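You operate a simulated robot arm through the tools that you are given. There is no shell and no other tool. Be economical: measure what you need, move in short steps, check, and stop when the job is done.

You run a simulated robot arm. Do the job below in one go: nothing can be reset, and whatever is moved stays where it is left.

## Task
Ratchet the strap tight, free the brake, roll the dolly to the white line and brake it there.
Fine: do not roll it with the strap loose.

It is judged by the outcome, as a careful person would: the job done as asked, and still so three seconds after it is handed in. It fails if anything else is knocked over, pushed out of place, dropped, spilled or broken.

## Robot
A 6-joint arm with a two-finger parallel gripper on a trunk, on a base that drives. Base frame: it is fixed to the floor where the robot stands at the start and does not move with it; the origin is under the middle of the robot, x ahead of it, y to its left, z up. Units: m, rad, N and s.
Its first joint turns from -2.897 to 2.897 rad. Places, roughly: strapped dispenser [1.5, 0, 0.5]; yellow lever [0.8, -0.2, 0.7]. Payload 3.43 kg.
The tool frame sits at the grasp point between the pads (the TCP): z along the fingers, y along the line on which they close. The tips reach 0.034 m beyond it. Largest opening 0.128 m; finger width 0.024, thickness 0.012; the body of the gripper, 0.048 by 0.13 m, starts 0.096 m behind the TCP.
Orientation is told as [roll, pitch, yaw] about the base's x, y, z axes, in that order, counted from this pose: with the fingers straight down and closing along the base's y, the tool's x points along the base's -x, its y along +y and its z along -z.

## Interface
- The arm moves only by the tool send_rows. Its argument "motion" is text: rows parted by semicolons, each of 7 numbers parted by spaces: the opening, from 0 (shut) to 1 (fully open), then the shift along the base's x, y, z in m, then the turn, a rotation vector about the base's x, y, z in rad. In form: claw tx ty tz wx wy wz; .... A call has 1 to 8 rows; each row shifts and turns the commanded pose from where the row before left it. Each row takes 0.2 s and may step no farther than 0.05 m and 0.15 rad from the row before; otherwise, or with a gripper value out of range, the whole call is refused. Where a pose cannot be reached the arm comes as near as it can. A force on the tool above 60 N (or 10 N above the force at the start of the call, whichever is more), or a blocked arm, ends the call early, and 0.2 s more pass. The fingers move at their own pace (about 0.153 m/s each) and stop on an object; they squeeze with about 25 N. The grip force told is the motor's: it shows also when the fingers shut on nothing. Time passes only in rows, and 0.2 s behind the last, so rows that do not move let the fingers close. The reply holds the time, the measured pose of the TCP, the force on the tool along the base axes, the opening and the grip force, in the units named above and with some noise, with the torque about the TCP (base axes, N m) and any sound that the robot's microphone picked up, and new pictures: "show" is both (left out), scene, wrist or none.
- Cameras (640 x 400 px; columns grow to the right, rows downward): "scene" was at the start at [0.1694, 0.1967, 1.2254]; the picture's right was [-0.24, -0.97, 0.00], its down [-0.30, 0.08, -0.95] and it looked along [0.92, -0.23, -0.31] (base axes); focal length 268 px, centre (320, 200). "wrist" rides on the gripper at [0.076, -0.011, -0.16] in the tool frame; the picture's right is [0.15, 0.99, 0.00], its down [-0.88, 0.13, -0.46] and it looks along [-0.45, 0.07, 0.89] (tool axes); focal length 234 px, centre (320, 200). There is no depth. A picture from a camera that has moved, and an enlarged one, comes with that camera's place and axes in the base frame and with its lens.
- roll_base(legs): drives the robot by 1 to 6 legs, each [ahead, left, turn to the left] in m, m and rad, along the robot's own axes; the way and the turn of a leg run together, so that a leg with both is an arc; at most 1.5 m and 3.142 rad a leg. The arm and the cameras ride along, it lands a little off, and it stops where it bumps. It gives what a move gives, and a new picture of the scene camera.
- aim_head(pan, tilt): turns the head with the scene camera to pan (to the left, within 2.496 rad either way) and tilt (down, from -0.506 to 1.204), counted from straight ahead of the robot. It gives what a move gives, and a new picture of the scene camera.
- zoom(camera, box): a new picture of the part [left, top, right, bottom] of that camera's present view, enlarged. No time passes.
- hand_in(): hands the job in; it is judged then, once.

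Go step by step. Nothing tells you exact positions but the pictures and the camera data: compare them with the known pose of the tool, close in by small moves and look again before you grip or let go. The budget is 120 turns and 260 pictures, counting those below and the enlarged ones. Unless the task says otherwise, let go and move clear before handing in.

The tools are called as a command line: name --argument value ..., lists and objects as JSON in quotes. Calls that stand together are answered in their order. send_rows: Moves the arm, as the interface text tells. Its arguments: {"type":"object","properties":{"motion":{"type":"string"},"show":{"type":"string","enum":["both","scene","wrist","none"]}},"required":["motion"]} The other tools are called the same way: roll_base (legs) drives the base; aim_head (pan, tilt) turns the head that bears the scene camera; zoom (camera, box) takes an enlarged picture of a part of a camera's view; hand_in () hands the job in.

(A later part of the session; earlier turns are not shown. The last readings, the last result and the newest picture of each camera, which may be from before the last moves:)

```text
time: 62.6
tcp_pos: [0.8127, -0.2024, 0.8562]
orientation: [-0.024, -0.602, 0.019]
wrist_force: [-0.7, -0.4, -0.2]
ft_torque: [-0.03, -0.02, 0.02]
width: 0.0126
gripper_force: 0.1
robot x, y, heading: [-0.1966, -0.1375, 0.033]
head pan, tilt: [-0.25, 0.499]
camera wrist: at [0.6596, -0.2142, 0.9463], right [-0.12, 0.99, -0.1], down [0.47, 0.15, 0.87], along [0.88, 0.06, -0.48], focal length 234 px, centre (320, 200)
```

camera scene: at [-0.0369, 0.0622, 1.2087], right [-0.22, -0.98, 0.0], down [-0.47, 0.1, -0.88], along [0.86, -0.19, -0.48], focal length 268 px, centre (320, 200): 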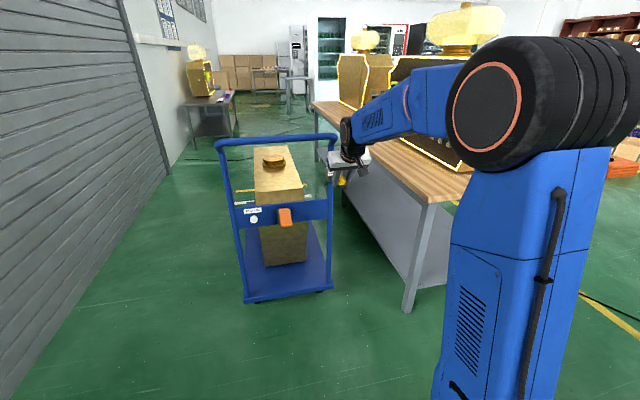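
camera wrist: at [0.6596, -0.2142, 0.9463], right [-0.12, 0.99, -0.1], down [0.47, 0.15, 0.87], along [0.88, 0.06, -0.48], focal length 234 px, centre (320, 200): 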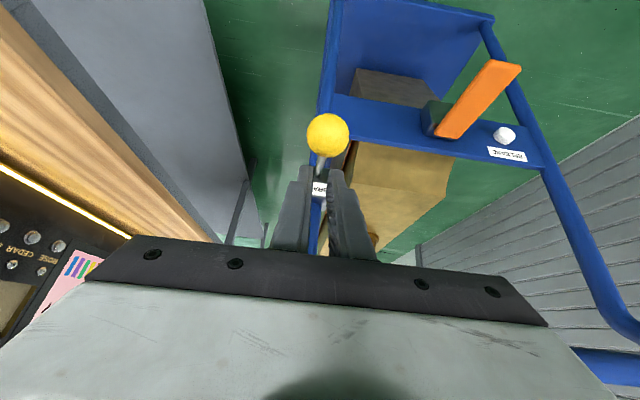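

The fingers slipped off the ball, which now sits near z≈0.80, so it may have reached its stop. I'll wait and check that it stays.

send_rows --motion "0.6 -0.03 0 0.02 0 0 0;0.6 -0.02 0 0 0 0 0;0.6 0 0 0 0 0 0;0.6 0 0 0 0 0 0" --show "wrist"

zoom --camera "wrist" --box '[220, 60, 420, 260]'

zoom --camera "scene" --box '[270, 130, 430, 260]'

```text
time: 63.6
tcp_pos: [0.7637, -0.2035, 0.8746]
orientation: [-0.021, -0.603, 0.018]
wrist_force: [-0.1, 1.2, -0.2]
ft_torque: [-0.01, -0.01, -0.01]
width: 0.0769
gripper_force: 0.1
robot x, y, heading: [-0.2001, -0.1379, 0.035]
head pan, tilt: [-0.25, 0.499]
camera wrist: at [0.6102, -0.2155, 0.9644], right [-0.12, 0.99, -0.1], down [0.47, 0.15, 0.87], along [0.88, 0.06, -0.48], focal length 234 px, centre (320, 200)
```

wrist: 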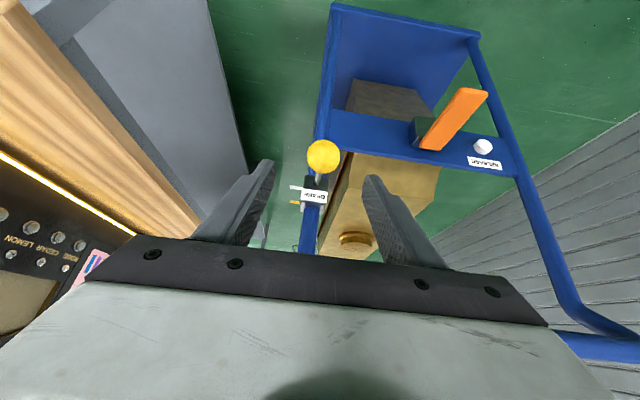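

```text
2.00 times, centred on (320, 160) of wrist
camera zoom: at [0.6102, -0.2155, 0.9644], right [-0.12, 0.99, -0.1], down [0.47, 0.15, 0.87], along [0.88, 0.06, -0.48], focal length 468 px, centre (320, 280)
```

zoom: 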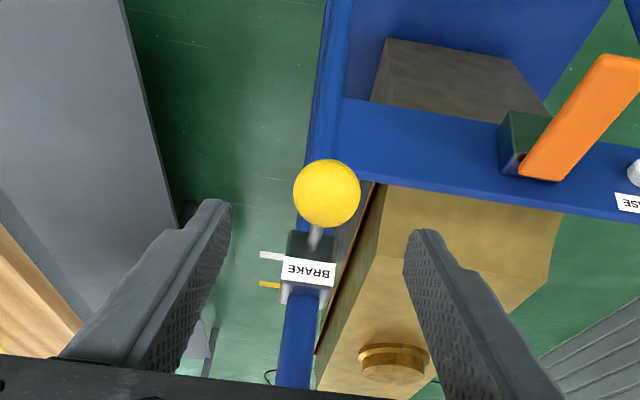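

```text
3.08 times, centred on (350, 195) of scene
camera zoom: at [-0.0379, 0.0637, 1.2086], right [-0.22, -0.98, 0.0], down [-0.47, 0.1, -0.88], along [0.86, -0.19, -0.48], focal length 826 px, centre (228, 215)
```

zoom: 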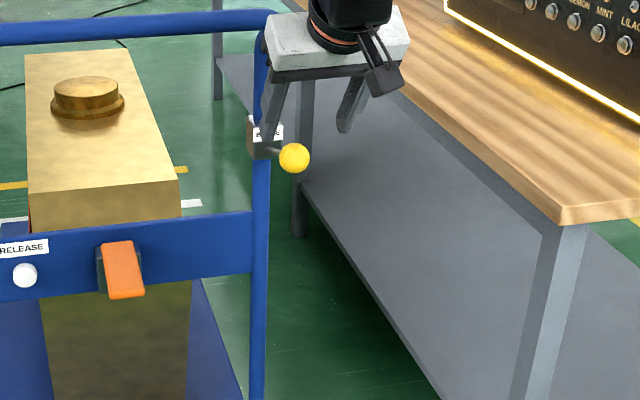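

The ball stays put with the lever roughly horizontal. To confirm it's fully at the free stop, I'll push up on it from below with closed fingers.

send_rows --motion "0 -0.03 0 -0.02 0 0 0;0 -0.03 0 -0.04 0 0 0;0 0 0 -0.04 0 0 0;0 0.04 0 -0.02 0 0 0;0 0.045 0 0 0 0 0;0 0 0 0 0 0 0" --show "wrist"

zoom --camera "wrist" --box '[220, 60, 420, 260]'

```text
time: 65.0
tcp_pos: [0.7874, -0.2018, 0.7563]
orientation: [-0.024, -0.602, 0.019]
wrist_force: [-0.6, 0.5, -0.1]
ft_torque: [-0.02, 0.01, 0.04]
width: 0.0
gripper_force: 24.7
robot x, y, heading: [-0.1955, -0.1386, 0.031]
head pan, tilt: [-0.25, 0.499]
camera wrist: at [0.634, -0.2139, 0.845], right [-0.12, 0.99, -0.1], down [0.47, 0.15, 0.87], along [0.88, 0.06, -0.48], focal length 234 px, centre (320, 200)
```

wrist: 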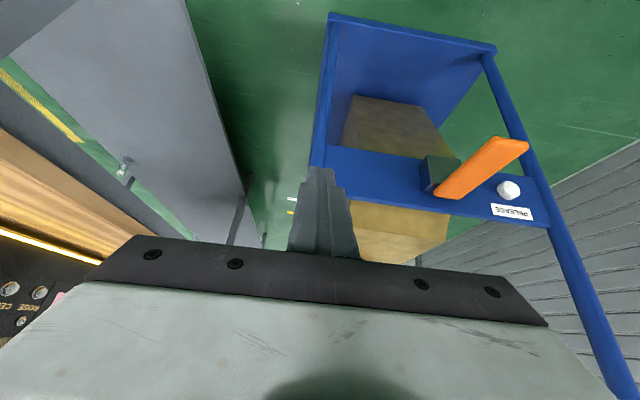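

```text
2.00 times, centred on (320, 160) of wrist
camera zoom: at [0.634, -0.2139, 0.845], right [-0.12, 0.99, -0.1], down [0.47, 0.15, 0.87], along [0.88, 0.06, -0.48], focal length 468 px, centre (320, 280)
```

zoom: 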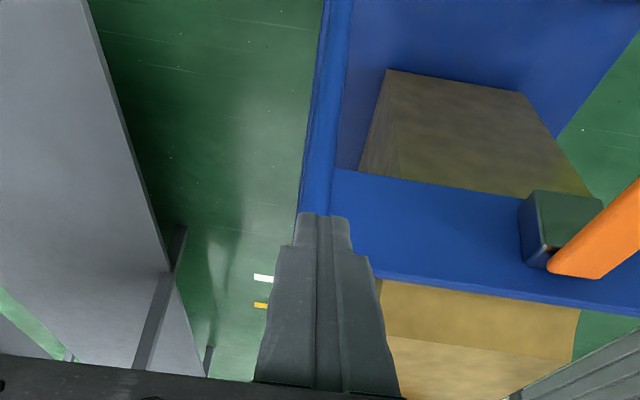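

send_rows --motion "0 0.008 0 0.03 0 0 0;0 0 0 0.02 0 0 0;0 0 0 0.01 0 0 0;0 0 0 0.008 0 0 0;0 0.002 0 0.008 0 0 0;0 0 0 0 0 0 0" --show "both"

zoom --camera "scene" --box '[270, 130, 430, 260]'

```text
time: 66.5
tcp_pos: [0.7993, -0.2031, 0.8314]
orientation: [-0.022, -0.602, 0.017]
wrist_force: [0.9, 0.7, 0.5]
ft_torque: [0.0, 0.0, -0.01]
width: 0.0
gripper_force: 25.0
robot x, y, heading: [-0.1995, -0.1375, 0.033]
head pan, tilt: [-0.25, 0.499]
camera scene: at [-0.0378, 0.0637, 1.2086], right [-0.22, -0.98, 0.0], down [-0.47, 0.1, -0.88], along [0.86, -0.19, -0.48], focal length 268 px, centre (320, 200)
camera wrist: at [0.6453, -0.2142, 0.9212], right [-0.12, 0.99, -0.1], down [0.47, 0.15, 0.87], along [0.88, 0.06, -0.48], focal length 234 px, centre (320, 200)
```

scene: 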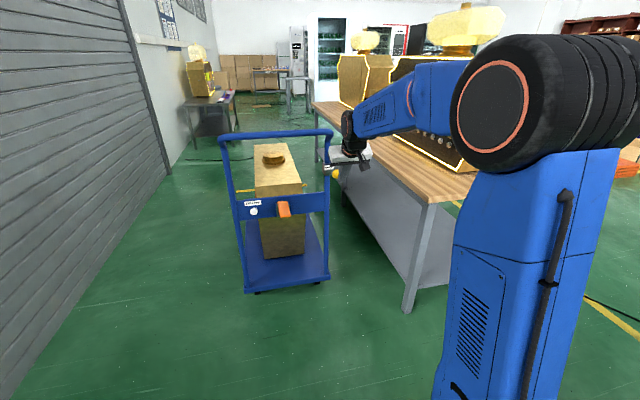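
wrist: 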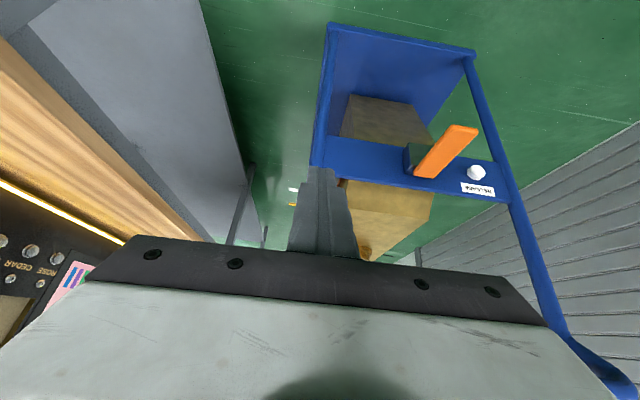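

```text
3.08 times, centred on (350, 195) of scene
camera zoom: at [-0.0378, 0.0637, 1.2086], right [-0.22, -0.98, 0.0], down [-0.47, 0.1, -0.88], along [0.86, -0.19, -0.48], focal length 826 px, centre (228, 215)
```

zoom: 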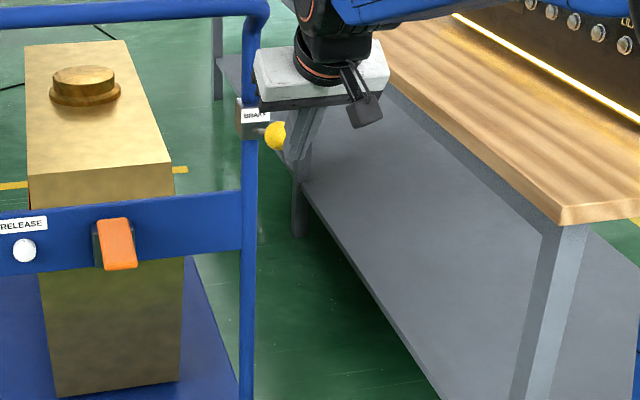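

The dolly rolled forward a few cm when I touched the lever, so the brake is free. Now I'll retreat upward, square up the base, and prepare to grip the top bar.

send_rows --motion "0 -0.045 0 0 0 0 0;0 -0.045 0 0 0 0 0;0 -0.02 0 0.045 0 0.1 0;0 0 0 0.045 0 0.1 0;0 0 0 0.045 0 0.1 0;0 0 0 0.045 0 0.1 0;0 0 0 0.045 0 0.1 0;0 0 0 0.045 0 0.1 0" --show "none"

roll_base --legs '[[0, 0.137, -0.033]]'

zoom --camera "scene" --box '[220, 110, 400, 310]'

```text
time: 68.2
tcp_pos: [0.6899, -0.2044, 1.1025]
orientation: [-0.014, -0.003, 0.015]
wrist_force: [-0.8, -0.1, 0.1]
ft_torque: [0.01, -0.06, 0.01]
width: 0.0002
gripper_force: 25.2
robot x, y, heading: [-0.2008, -0.1385, 0.032]
head pan, tilt: [-0.25, 0.499]
```

```text
time: 69.6
tcp_pos: [0.6855, -0.0913, 1.1024]
orientation: [-0.014, 0.0, -0.015]
wrist_force: [0.2, 0.3, 0.3]
ft_torque: [-0.01, 0.02, 0.02]
width: 0.0
gripper_force: 24.6
robot x, y, heading: [-0.1989, -0.0021, 0.001]
head pan, tilt: [-0.25, 0.499]
camera scene: at [-0.0341, 0.1973, 1.2086], right [-0.25, -0.97, 0.0], down [-0.46, 0.12, -0.88], along [0.85, -0.22, -0.48], focal length 268 px, centre (320, 200)
```

scene: 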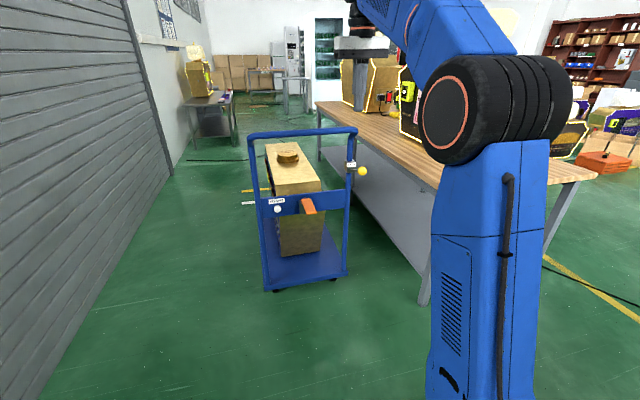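

```text
2.00 times, centred on (310, 210) of scene
camera zoom: at [-0.0341, 0.1973, 1.2086], right [-0.25, -0.97, 0.0], down [-0.46, 0.12, -0.88], along [0.85, -0.22, -0.48], focal length 536 px, centre (340, 180)
```

zoom: 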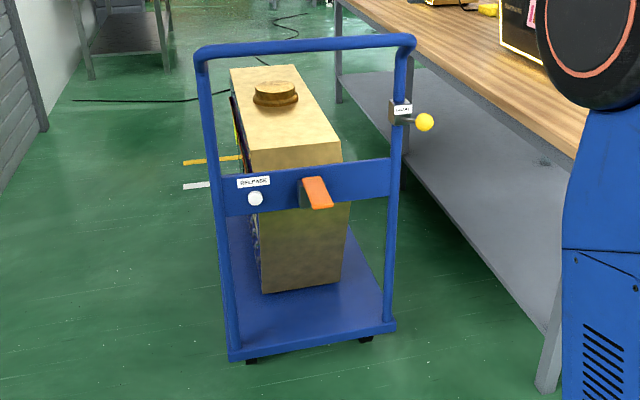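

The dolly has already rolled about 7 cm and is straight; the top bar is near x≈0.955. I'll yaw the gripper 90° to grip the bar.

send_rows --motion "1 0 0.01 0 0 0 0.148;1 0 0.01 0 0 0 0.148;1 0 0.01 0 0 0 0.148;1 0 0.01 0 0 0 0.148;1 0 0.01 0 0 0 0.148;1 0 0.01 0 0 0 0.148;1 0 0.01 0 0 0 0.148;1 0 0.01 0 0 0 0.148" --show "none"

send_rows --motion "1 0 0.01 0 0.014 0 0.148;1 0 0 0 0 0 0.148;1 0 0 0 0 0 0.105;1 0 0 0 0 0 0" --show "none"

roll_base --legs '[[0.265, 0, 0]]'

send_rows --motion "1 0 0 0 0 0 0" --show "wrist"

```text
time: 71.4
tcp_pos: [0.6856, -0.0122, 1.1019]
orientation: [-0.013, -0.002, 1.17]
wrist_force: [0.3, -0.2, -0.7]
ft_torque: [-0.03, -0.02, 0.02]
width: 0.128
gripper_force: 0.0
robot x, y, heading: [-0.2047, -0.0001, 0.004]
head pan, tilt: [-0.25, 0.499]
```

```text
time: 72.4
tcp_pos: [0.6857, -0.0029, 1.1024]
orientation: [-0.009, -0.016, 1.569]
wrist_force: [0.0, -0.1, 0.5]
ft_torque: [0.01, 0.0, -0.03]
width: 0.1278
gripper_force: 0.1
robot x, y, heading: [-0.2022, 0.0002, 0.004]
head pan, tilt: [-0.25, 0.499]
```

```text
time: 74.2
tcp_pos: [0.946, 0.0002, 1.103]
orientation: [-0.008, -0.016, 1.571]
wrist_force: [0.2, 0.4, -0.7]
ft_torque: [-0.01, 0.03, 0.02]
width: 0.128
gripper_force: 0.1
robot x, y, heading: [0.057, 0.0005, 0.005]
head pan, tilt: [-0.25, 0.499]
camera scene: at [0.2264, 0.1983, 1.2086], right [-0.24, -0.97, 0.0], down [-0.46, 0.12, -0.88], along [0.85, -0.21, -0.48], focal length 268 px, centre (320, 200)
```

scene: 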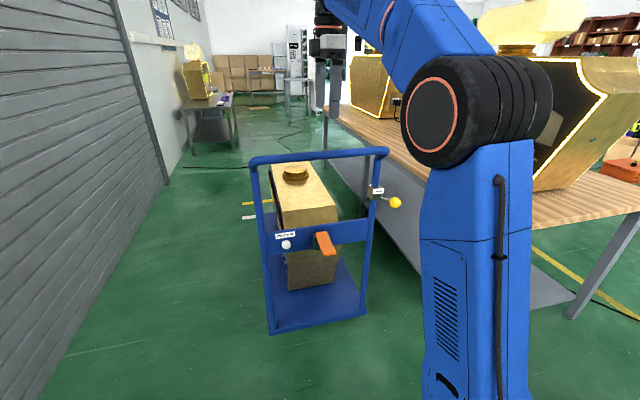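

```text
time: 74.6
tcp_pos: [0.9467, -0.0, 1.102]
orientation: [-0.008, -0.016, 1.573]
wrist_force: [-0.5, -0.1, 0.3]
ft_torque: [-0.02, 0.01, 0.03]
width: 0.1281
gripper_force: 0.1
robot x, y, heading: [0.0602, 0.0009, 0.008]
head pan, tilt: [-0.25, 0.499]
camera wrist: at [0.956, -0.0797, 1.2613], right [-0.99, -0.15, -0.01], down [-0.13, 0.87, 0.47], along [-0.06, 0.46, -0.88], focal length 234 px, centre (320, 200)
```

wrist: 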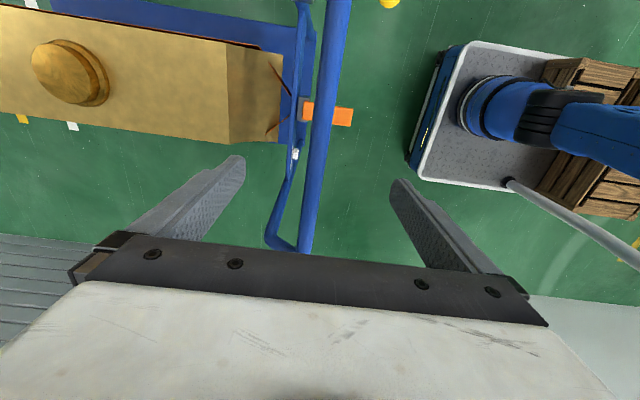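

The bar at x≈0.948 is centered between the fingers. I'll lower onto it and close.

send_rows --motion "1 0 0 -0.045 0 0 0;1 0 0 -0.045 0 0 0;1 0 0 -0.045 0 0 0;1 0 0 -0.012 0 0 0;1 0 0 0 0 0 0" --show "wrist"

zoom --camera "scene" --box '[220, 110, 420, 260]'

```text
time: 75.8
tcp_pos: [0.9464, -0.0014, 0.957]
orientation: [-0.009, -0.017, 1.57]
wrist_force: [-0.7, 0.3, 0.5]
ft_torque: [0.0, -0.02, -0.03]
width: 0.1281
gripper_force: 0.1
robot x, y, heading: [0.0592, 0.0039, 0.004]
head pan, tilt: [-0.25, 0.499]
camera wrist: at [0.955, -0.0802, 1.116], right [-0.99, -0.15, -0.01], down [-0.13, 0.87, 0.47], along [-0.06, 0.46, -0.88], focal length 234 px, centre (320, 200)
```

wrist: 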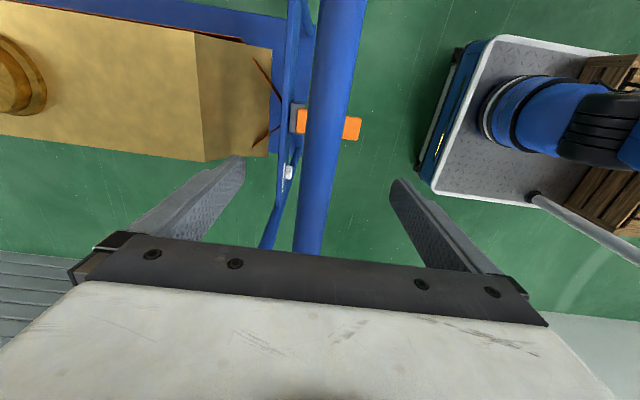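

```text
2.67 times, centred on (320, 185) of scene
camera zoom: at [0.2264, 0.1983, 1.2086], right [-0.24, -0.97, 0.0], down [-0.46, 0.12, -0.88], along [0.85, -0.21, -0.48], focal length 715 px, centre (320, 240)
```

zoom: 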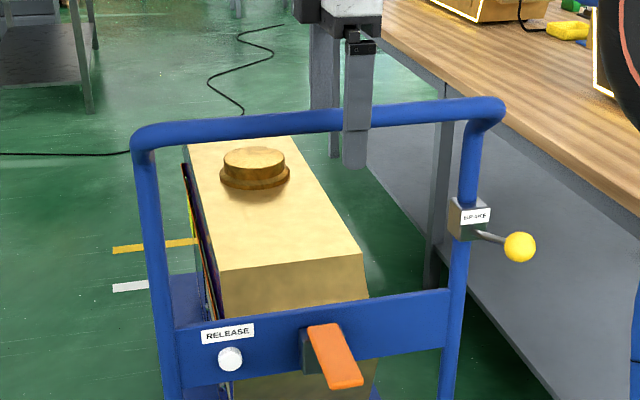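

send_rows --motion "0.15 0 0 0 0 0 0;0.15 0 0 0 0 0 0;0.15 0 0 0 0 0 0;0.15 0 0 0 0 0 0" --show "wrist"

aim_head --pan -0.1 --tilt 0.45

zoom --camera "scene" --box '[220, 110, 420, 260]'

```text
time: 76.8
tcp_pos: [0.9459, -0.0007, 0.957]
orientation: [-0.009, -0.017, 1.572]
wrist_force: [-5.2, -1.1, -3.7]
ft_torque: [-0.06, 0.33, 0.37]
width: 0.0254
gripper_force: 45.6
robot x, y, heading: [0.0624, 0.0012, 0.005]
head pan, tilt: [-0.25, 0.499]
camera wrist: at [0.9547, -0.0802, 1.1161], right [-0.99, -0.15, -0.01], down [-0.13, 0.87, 0.47], along [-0.06, 0.46, -0.88], focal length 234 px, centre (320, 200)
```

wrist: 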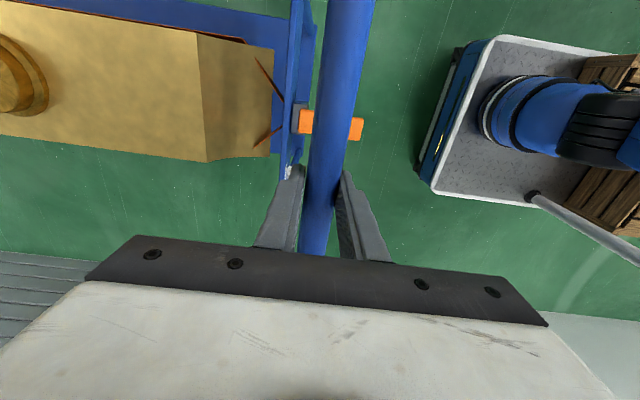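

```text
time: 77.5
tcp_pos: [0.9456, -0.0001, 0.9567]
orientation: [-0.009, -0.016, 1.571]
wrist_force: [-5.9, -0.8, -5.0]
ft_torque: [-0.07, 0.04, 0.38]
width: 0.0256
gripper_force: 45.0
robot x, y, heading: [0.0568, 0.0025, 0.005]
head pan, tilt: [-0.099, 0.45]
camera scene: at [0.2296, 0.2116, 1.2131], right [-0.1, -1.0, 0.0], down [-0.43, 0.04, -0.9], along [0.9, -0.09, -0.44], focal length 268 px, centre (320, 200)
```

scene: 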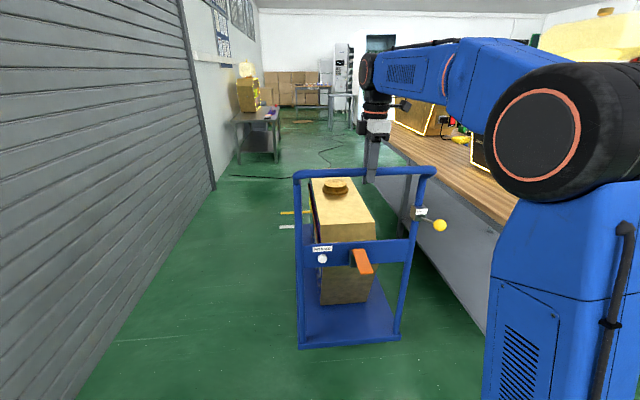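

```text
2.67 times, centred on (320, 185) of scene
camera zoom: at [0.2296, 0.2116, 1.2131], right [-0.1, -1.0, 0.0], down [-0.43, 0.04, -0.9], along [0.9, -0.09, -0.44], focal length 715 px, centre (320, 240)
```

zoom: 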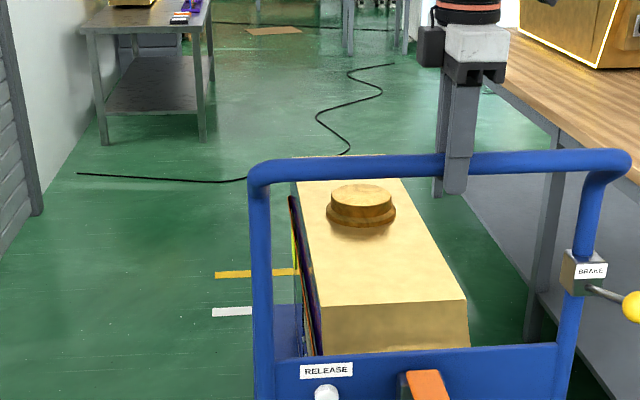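

Firm grip on the bar. I'll roll forward 0.10 m first and then measure.

roll_base --legs '[[0.1, 0, 0]]'

zoom --camera "scene" --box '[220, 110, 420, 260]'

```text
time: 78.7
tcp_pos: [1.0459, -0.0003, 0.959]
orientation: [-0.009, -0.017, 1.569]
wrist_force: [-5.9, 3.5, 0.1]
ft_torque: [0.29, 0.38, 0.37]
width: 0.026
gripper_force: 45.5
robot x, y, heading: [0.1611, -0.0008, 0.001]
head pan, tilt: [-0.099, 0.45]
camera scene: at [0.3297, 0.212, 1.2131], right [-0.1, -1.0, 0.0], down [-0.43, 0.04, -0.9], along [0.9, -0.09, -0.44], focal length 268 px, centre (320, 200)
```

scene: 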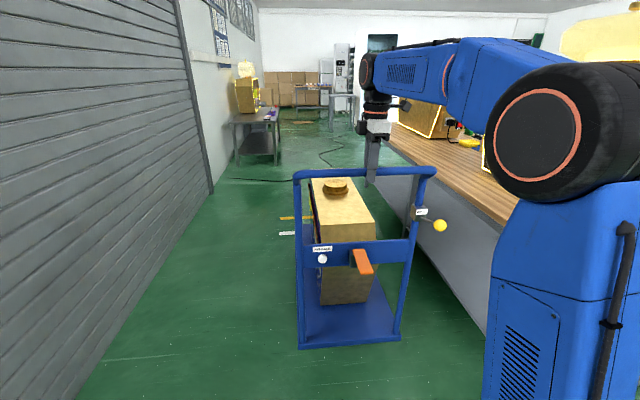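

```text
2.67 times, centred on (320, 185) of scene
camera zoom: at [0.3297, 0.212, 1.2131], right [-0.1, -1.0, 0.0], down [-0.43, 0.04, -0.9], along [0.9, -0.09, -0.44], focal length 715 px, centre (320, 240)
```

zoom: 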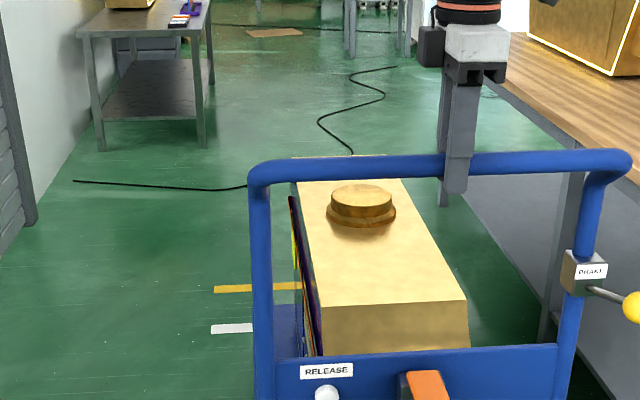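

It rolls cleanly. Cross-checking views, the deck top is at z≈0.195 and its front edge is now at x≈2.025, against the white line at x≈2.222. That leaves about 0.195 m; I'll roll 0.165 and remeasure.

roll_base --legs '[[0.165, 0, 0]]'

zoom --camera "scene" --box '[260, 180, 360, 260]'

```text
time: 80.1
tcp_pos: [1.2088, -0.0022, 0.9569]
orientation: [-0.007, -0.016, 1.567]
wrist_force: [-6.2, 39.8, 1.7]
ft_torque: [0.37, 0.06, 1.06]
width: 0.0262
gripper_force: 45.5
robot x, y, heading: [0.3242, -0.0017, -0.003]
head pan, tilt: [-0.099, 0.45]
camera scene: at [0.4943, 0.2131, 1.2129], right [-0.1, -0.99, 0.0], down [-0.43, 0.04, -0.9], along [0.9, -0.09, -0.43], focal length 268 px, centre (320, 200)
```

scene: 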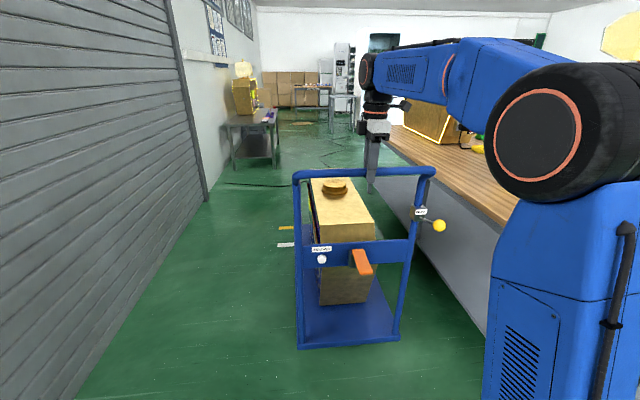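

```text
5.00 times, centred on (310, 220) of scene
camera zoom: at [0.4943, 0.2131, 1.2129], right [-0.1, -0.99, 0.0], down [-0.43, 0.04, -0.9], along [0.9, -0.09, -0.43], focal length 1341 px, centre (370, 100)
```

zoom: 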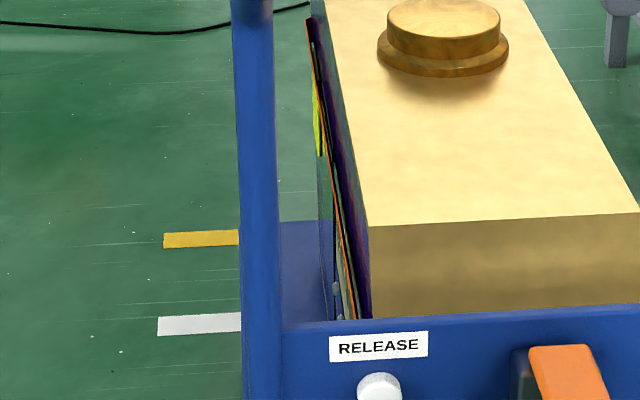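

Deck front ≈2.191; line spans about 2.20–2.255 (centre ≈2.227). I'll roll a further 0.035.

roll_base --legs '[[0.035, 0, 0.003]]'

zoom --camera "scene" --box '[260, 180, 360, 260]'

```text
time: 81.0
tcp_pos: [1.244, -0.0, 0.9575]
orientation: [-0.007, -0.015, 1.569]
wrist_force: [-5.0, -15.3, 1.6]
ft_torque: [-0.33, 0.36, 0.38]
width: 0.0259
gripper_force: 44.7
robot x, y, heading: [0.3603, 0.0023, 0.009]
head pan, tilt: [-0.099, 0.45]
camera scene: at [0.5296, 0.2116, 1.2132], right [-0.1, -1.0, 0.0], down [-0.43, 0.04, -0.9], along [0.9, -0.09, -0.44], focal length 268 px, centre (320, 200)
```

scene: 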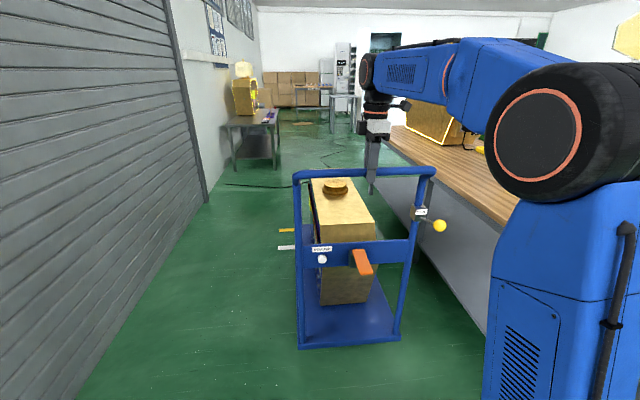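

```text
5.00 times, centred on (310, 220) of scene
camera zoom: at [0.5296, 0.2116, 1.2132], right [-0.1, -1.0, 0.0], down [-0.43, 0.04, -0.9], along [0.9, -0.09, -0.44], focal length 1341 px, centre (370, 100)
```

zoom: 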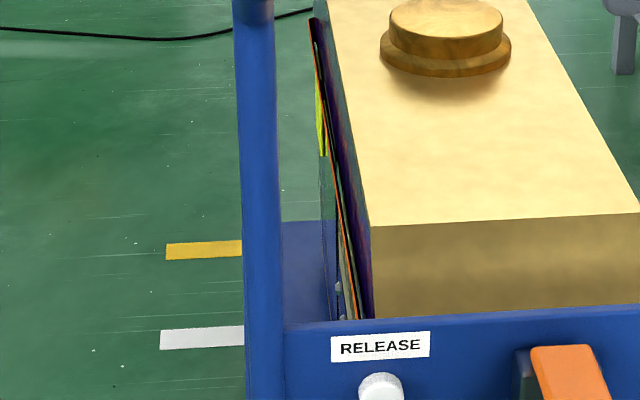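

By geometry the front edge is at 2.226, on the line centre. I'll let go, lift clear, and drive along the left side for a closer independent check before braking.

send_rows --motion "0.4 0 0 0 0 0 0;1 0 0 0 0 0 0;1 0 0 0 0 0 0;1 0 0 0.045 0 0 0;1 0 0 0.045 0 0 0;1 0 0 0.045 0 0 0;1 0 0 0.04 0 0 0;1 0 0 0 0 0 0" --show "none"

roll_base --legs '[[0, 0.65, 0], [0.5, 0, 0]]'

aim_head --pan -0.55 --tilt 0.7

zoom --camera "scene" --box '[240, 100, 440, 260]'

```text
time: 82.8
tcp_pos: [1.244, -0.0023, 1.133]
orientation: [-0.005, -0.015, 1.57]
wrist_force: [0.0, 0.6, 0.0]
ft_torque: [-0.02, 0.02, 0.0]
width: 0.1281
gripper_force: 0.1
robot x, y, heading: [0.3615, -0.0015, 0.003]
head pan, tilt: [-0.099, 0.45]
```

```text
time: 89.0
tcp_pos: [1.7418, 0.6526, 1.1325]
orientation: [-0.009, -0.017, 1.57]
wrist_force: [-0.5, -0.5, -0.3]
ft_torque: [-0.02, 0.01, 0.02]
width: 0.1281
gripper_force: 0.2
robot x, y, heading: [0.8583, 0.658, 0.008]
head pan, tilt: [-0.099, 0.45]
camera scene: at [1.0268, 0.8677, 1.2131], right [-0.1, -1.0, 0.0], down [-0.43, 0.04, -0.9], along [0.9, -0.09, -0.44], focal length 268 px, centre (320, 200)
```

scene: 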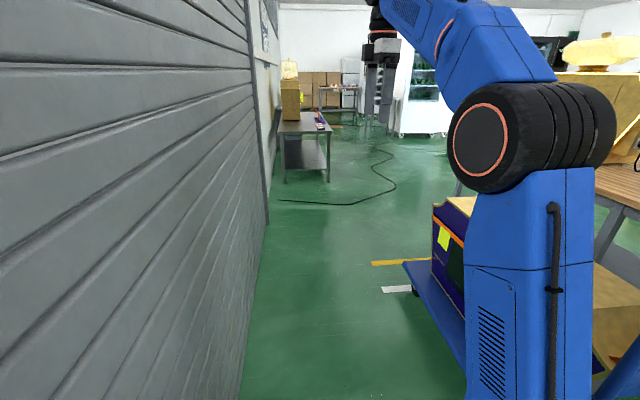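

```text
time: 89.8
tcp_pos: [1.7425, 0.6527, 1.1314]
orientation: [-0.006, -0.016, 1.571]
wrist_force: [-0.4, 0.0, -0.1]
ft_torque: [-0.01, 0.0, 0.01]
width: 0.1279
gripper_force: 0.0
robot x, y, heading: [0.8582, 0.6564, 0.006]
head pan, tilt: [-0.55, 0.7]
camera scene: at [1.0079, 0.8324, 1.191], right [-0.52, -0.85, 0.0], down [-0.55, 0.33, -0.77], along [0.65, -0.4, -0.64], focal length 268 px, centre (320, 200)
```

scene: 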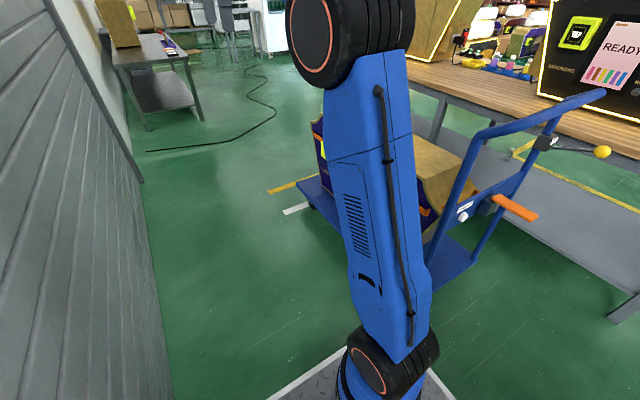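

```text
2.50 times, centred on (340, 180) of scene
camera zoom: at [1.0079, 0.8324, 1.191], right [-0.52, -0.85, 0.0], down [-0.55, 0.33, -0.77], along [0.65, -0.4, -0.64], focal length 671 px, centre (270, 250)
```

zoom: 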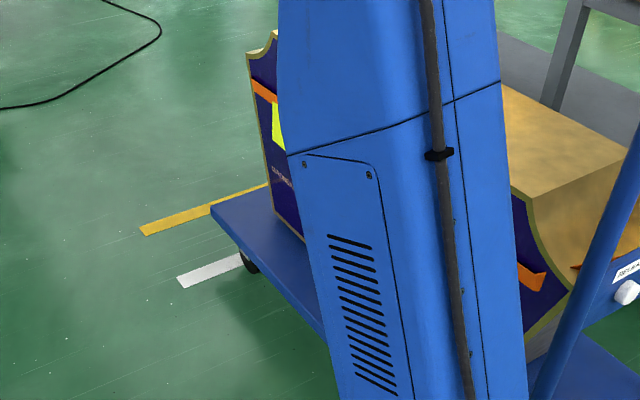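

The side view is consistent with the edge near the line, but the height ambiguity leaves a few cm of uncertainty. I'll drive abreast of the line, so that looking sideways the height no longer matters.

roll_base --legs '[[1.0, 0.02, 0]]'

aim_head --pan -1.3 --tilt 0.8

zoom --camera "scene" --box '[200, 60, 440, 260]'

```text
time: 95.1
tcp_pos: [2.7634, 0.7221, 1.1326]
orientation: [-0.007, -0.017, 1.604]
wrist_force: [-0.8, 0.7, -0.6]
ft_torque: [0.04, 0.0, 0.01]
width: 0.1283
gripper_force: 0.1
robot x, y, heading: [1.8764, 0.6909, 0.038]
head pan, tilt: [-0.55, 0.7]
camera scene: at [2.0216, 0.8769, 1.1909], right [-0.49, -0.87, 0.0], down [-0.56, 0.32, -0.76], along [0.67, -0.38, -0.64], focal length 268 px, centre (320, 200)
```

scene: 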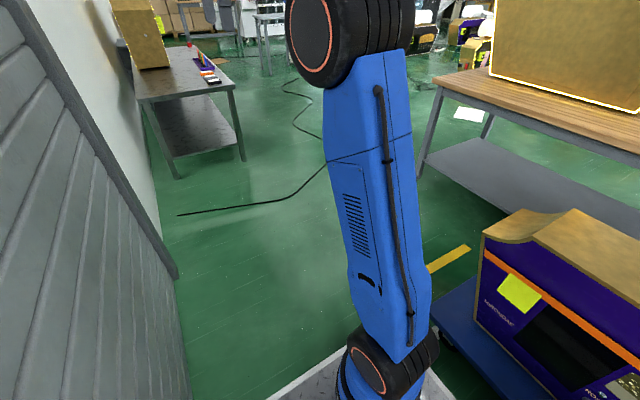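

```text
time: 96.2
tcp_pos: [2.7606, 0.7203, 1.1328]
orientation: [-0.007, -0.017, 1.603]
wrist_force: [0.1, 0.1, -0.3]
ft_torque: [-0.01, 0.0, 0.02]
width: 0.1278
gripper_force: 0.1
robot x, y, heading: [1.8738, 0.6955, 0.036]
head pan, tilt: [-1.3, 0.799]
camera scene: at [1.972, 0.8417, 1.1827], right [-0.95, -0.3, 0.0], down [-0.22, 0.68, -0.7], along [0.21, -0.66, -0.72], focal length 268 px, centre (320, 200)
```

scene: 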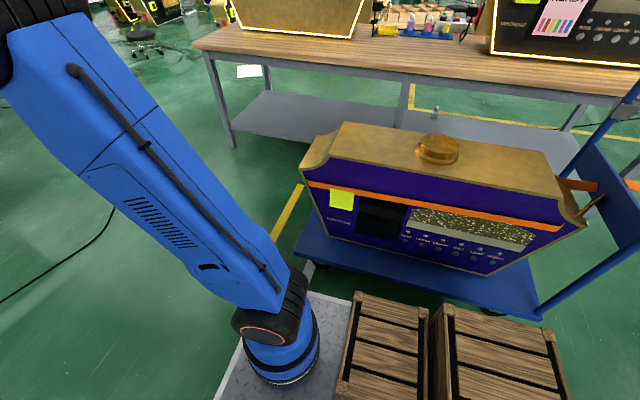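

```text
2.00 times, centred on (320, 160) of scene
camera zoom: at [1.972, 0.8417, 1.1827], right [-0.95, -0.3, 0.0], down [-0.22, 0.68, -0.7], along [0.21, -0.66, -0.72], focal length 536 px, centre (320, 280)
```

zoom: 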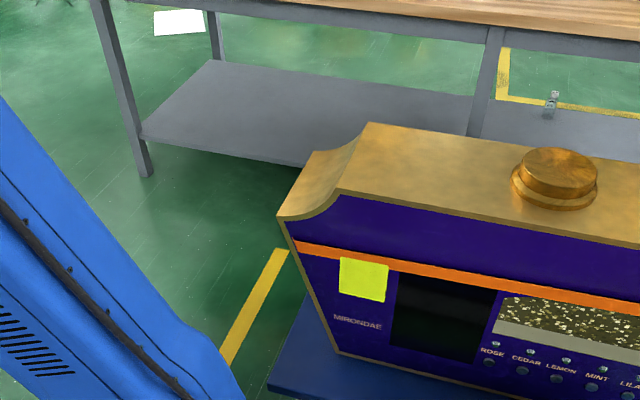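

Crossing all the views gives a deck top at z≈0.16 and front edge at x≈2.28, so it seems about 5 cm past the line centre. I'll back up a little to see the corner and the line together.

roll_base --legs '[[-0.27, 0, -0.036]]'

aim_head --pan -1.0 --tilt 0.9

zoom --camera "scene" --box '[200, 60, 440, 260]'

```text
time: 98.2
tcp_pos: [2.4899, 0.6852, 1.1326]
orientation: [-0.006, -0.015, 1.566]
wrist_force: [-0.3, 0.6, 0.5]
ft_torque: [-0.01, -0.03, 0.02]
width: 0.1278
gripper_force: 0.0
robot x, y, heading: [1.6062, 0.693, 0.0]
head pan, tilt: [-1.3, 0.799]
camera scene: at [1.7059, 0.8333, 1.1827], right [-0.96, -0.27, 0.0], down [-0.19, 0.69, -0.7], along [0.19, -0.67, -0.72], focal length 268 px, centre (320, 200)
```

scene: 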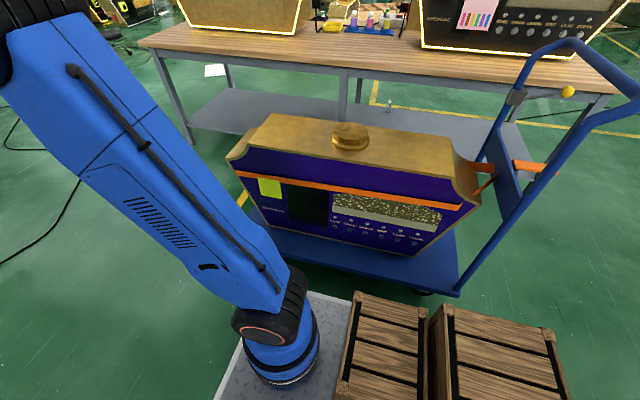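

```text
time: 99.0
tcp_pos: [2.4907, 0.6844, 1.1308]
orientation: [-0.006, -0.017, 1.567]
wrist_force: [-0.3, 0.2, -0.2]
ft_torque: [0.01, -0.01, -0.02]
width: 0.128
gripper_force: 0.1
robot x, y, heading: [1.6066, 0.6933, -0.003]
head pan, tilt: [-1.0, 0.901]
camera scene: at [1.7251, 0.8475, 1.1748], right [-0.84, -0.54, 0.0], down [-0.42, 0.66, -0.62], along [0.34, -0.52, -0.78], focal length 268 px, centre (320, 200)
```

scene: 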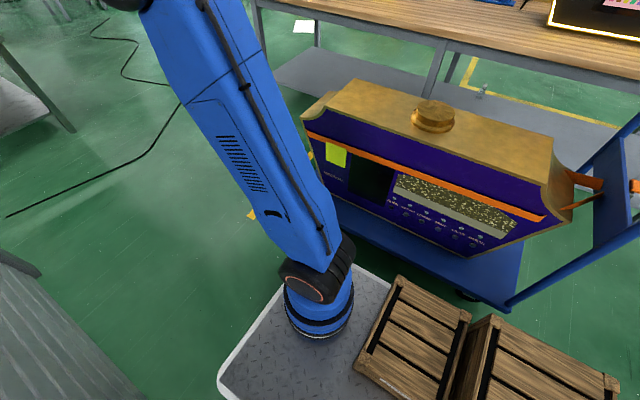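

```text
2.00 times, centred on (320, 160) of scene
camera zoom: at [1.7251, 0.8475, 1.1748], right [-0.84, -0.54, 0.0], down [-0.42, 0.66, -0.62], along [0.34, -0.52, -0.78], focal length 536 px, centre (320, 280)
```

zoom: 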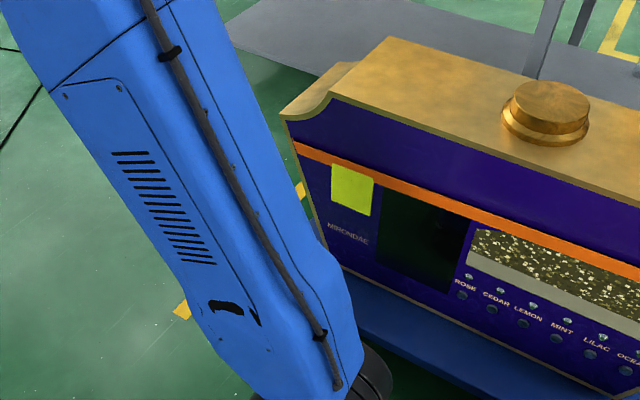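

The arm hides the line here, but the independent estimates (travel, corner views) agree: front ≈2.278 against line centre ≈2.227. I'll go back, regrip the bar and pull back 5 cm.

roll_base --legs '[[-1.247, 0, 0.003], [0, -0.69, 0]]'

aim_head --pan -0.1 --tilt 0.45

send_rows --motion "1 0 0 0 0 0 0" --show "wrist"

```text
time: 108.7
tcp_pos: [1.2198, -0.0329, 1.1323]
orientation: [-0.007, -0.015, 1.54]
wrist_force: [0.2, 0.2, -0.3]
ft_torque: [-0.01, 0.0, -0.02]
width: 0.1283
gripper_force: 0.0
robot x, y, heading: [0.3292, 0.0, -0.027]
head pan, tilt: [-1.0, 0.901]
camera scene: at [0.4592, 0.1516, 1.1748], right [-0.86, -0.52, 0.0], down [-0.4, 0.67, -0.62], along [0.32, -0.53, -0.78], focal length 268 px, centre (320, 200)
```

scene: 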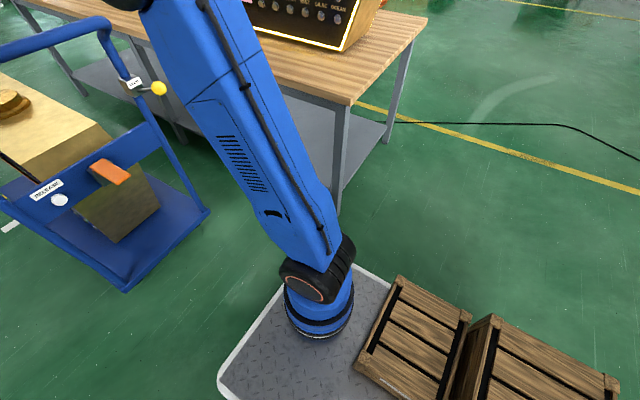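

```text
time: 109.9
tcp_pos: [1.2196, -0.0335, 1.1319]
orientation: [-0.007, -0.015, 1.539]
wrist_force: [0.6, 0.4, -0.2]
ft_torque: [0.0, 0.0, 0.0]
width: 0.128
gripper_force: 0.0
robot x, y, heading: [0.3382, -0.0028, -0.026]
head pan, tilt: [-0.099, 0.45]
camera scene: at [0.5114, 0.2045, 1.2131], right [-0.13, -0.99, 0.0], down [-0.43, 0.06, -0.9], along [0.89, -0.12, -0.44], focal length 268 px, centre (320, 200)
```

scene: 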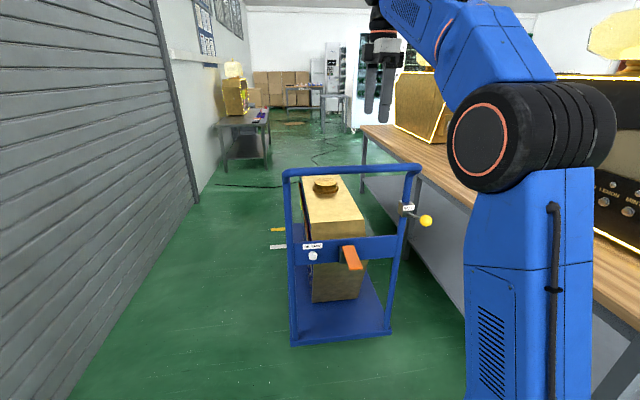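

```text
time: 110.3
tcp_pos: [1.218, -0.0324, 1.1322]
orientation: [-0.007, -0.016, 1.539]
wrist_force: [0.9, 0.2, 0.0]
ft_torque: [0.04, 0.02, 0.03]
width: 0.128
gripper_force: 0.0
robot x, y, heading: [0.3368, -0.0013, -0.032]
head pan, tilt: [-0.099, 0.45]
camera wrist: at [1.2272, -0.1124, 1.2908], right [-0.99, -0.12, -0.01], down [-0.11, 0.88, 0.47], along [-0.05, 0.47, -0.88], focal length 234 px, centre (320, 200)
```

wrist: 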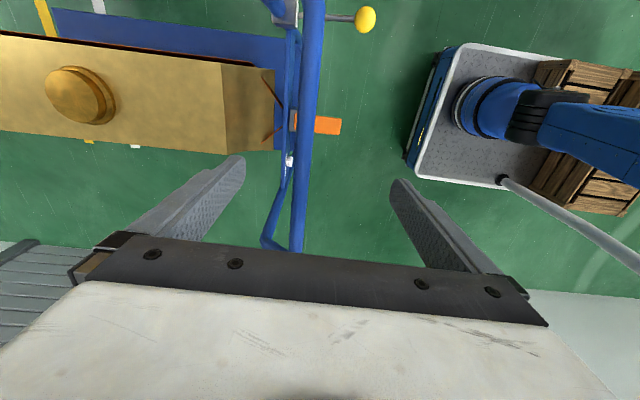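

This wrist view shows the deck front clearly past the white line on both sides, which confirms the overshoot. I'll straighten the base, regrip and pull back.

roll_base --legs '[[0.022, 0, 0.03]]'

send_rows --motion "1 0 0 0 0 0 0;1 0 0 -0.045 0 0 0;1 0 0 -0.045 0 0 0;1 0 0 -0.045 0 0 0;1 0 0 -0.04 0 0 0;1 0 0 0 0 0 0" --show "wrist"

```text
time: 111.1
tcp_pos: [1.2434, -0.0051, 1.1328]
orientation: [-0.009, -0.017, 1.57]
wrist_force: [-0.4, -0.7, 0.2]
ft_torque: [0.02, 0.01, -0.01]
width: 0.1279
gripper_force: 0.1
robot x, y, heading: [0.3568, -0.004, 0.007]
head pan, tilt: [-0.099, 0.45]
camera scene: at [0.5268, 0.2097, 1.2131], right [-0.1, -1.0, 0.0], down [-0.43, 0.04, -0.9], along [0.9, -0.09, -0.44], focal length 268 px, centre (320, 200)
```

scene: 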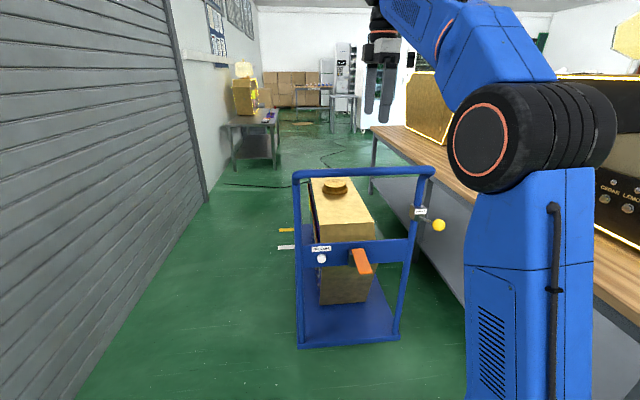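

```text
time: 112.5
tcp_pos: [1.2427, -0.0062, 0.956]
orientation: [-0.006, -0.015, 1.57]
wrist_force: [-1.0, -0.8, 0.2]
ft_torque: [0.03, -0.01, 0.02]
width: 0.128
gripper_force: 0.0
robot x, y, heading: [0.3567, -0.0025, 0.001]
head pan, tilt: [-0.099, 0.45]
camera wrist: at [1.2531, -0.0867, 1.1152], right [-0.99, -0.15, -0.01], down [-0.13, 0.87, 0.47], along [-0.06, 0.46, -0.88], focal length 234 px, centre (320, 200)
```

wrist: 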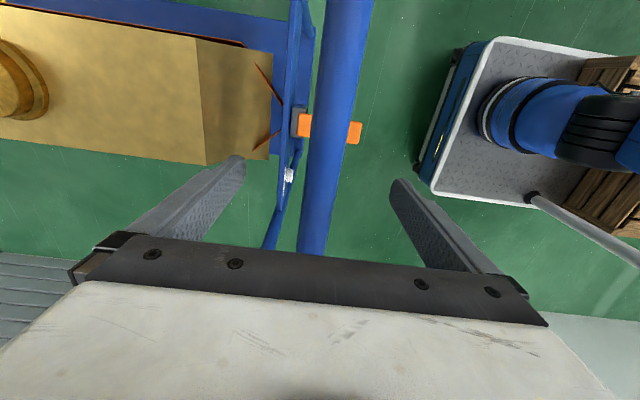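

send_rows --motion "0.15 0 0 0 0 0 0;0.15 0 0 0 0 0 0;0.15 0 0 0 0 0 0;0.15 0 0 0 0 0 0" --show "none"

roll_base --legs '[[-0.05, 0, 0]]'

send_rows --motion "0.4 0 0 0 0 0 0;1 0 0 0 0 0 0;1 0 0 0 0 0 0;1 0 0 0.045 0 0 0;1 0 0 0.045 0 0 0;1 0 0 0.045 0 0 0;1 0 0 0.045 0 0 0;1 0 0 0 0 0 0" --show "wrist"

zoom --camera "wrist" --box '[0, 0, 220, 200]'

```text
time: 113.5
tcp_pos: [1.2441, -0.0069, 0.9564]
orientation: [-0.007, -0.016, 1.573]
wrist_force: [5.4, -0.7, 0.5]
ft_torque: [0.01, -0.21, 0.37]
width: 0.0261
gripper_force: 45.2
robot x, y, heading: [0.3581, 0.0015, 0.001]
head pan, tilt: [-0.099, 0.45]
```

```text
time: 114.5
tcp_pos: [1.1938, -0.007, 0.9557]
orientation: [-0.007, -0.017, 1.571]
wrist_force: [4.7, -8.1, 0.0]
ft_torque: [-0.34, -0.39, 0.3]
width: 0.0258
gripper_force: 45.2
robot x, y, heading: [0.308, -0.0009, 0.005]
head pan, tilt: [-0.099, 0.45]
camera scene: at [0.4772, 0.2093, 1.2131], right [-0.1, -1.0, 0.0], down [-0.43, 0.04, -0.9], along [0.9, -0.09, -0.44], focal length 268 px, centre (320, 200)
```

scene: 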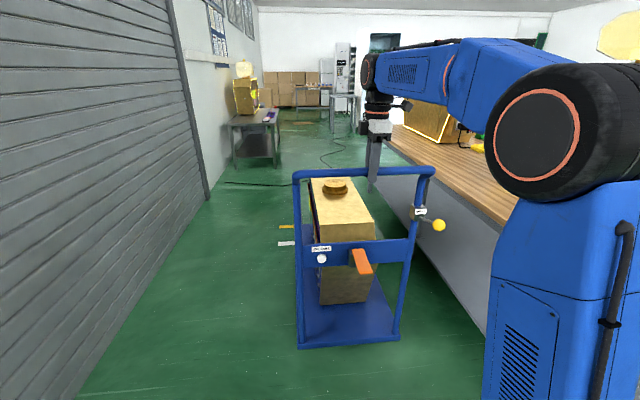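

```text
time: 116.2
tcp_pos: [1.1959, -0.0079, 1.1369]
orientation: [-0.006, -0.016, 1.57]
wrist_force: [-0.4, 0.5, -1.0]
ft_torque: [-0.03, -0.02, 0.0]
width: 0.1279
gripper_force: 0.1
robot x, y, heading: [0.3086, -0.004, 0.001]
head pan, tilt: [-0.099, 0.45]
camera wrist: at [1.2038, -0.0869, 1.2962], right [-0.99, -0.15, -0.01], down [-0.13, 0.87, 0.47], along [-0.06, 0.46, -0.88], focal length 234 px, centre (320, 200)
```

wrist: 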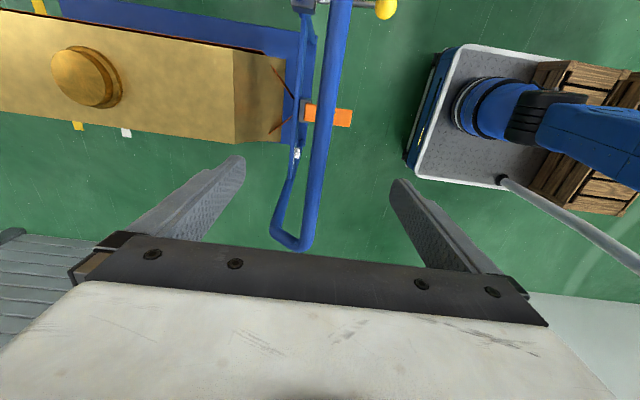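

```text
2.00 times, centred on (110, 100) of wrist
camera zoom: at [1.2038, -0.0869, 1.2962], right [-0.99, -0.15, -0.01], down [-0.13, 0.87, 0.47], along [-0.06, 0.46, -0.88], focal length 468 px, centre (740, 400)
```

zoom: 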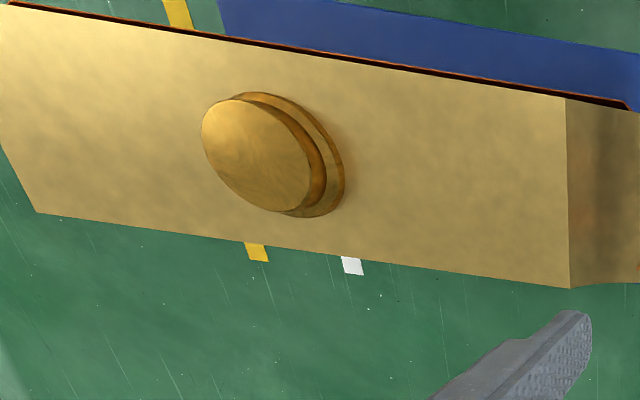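

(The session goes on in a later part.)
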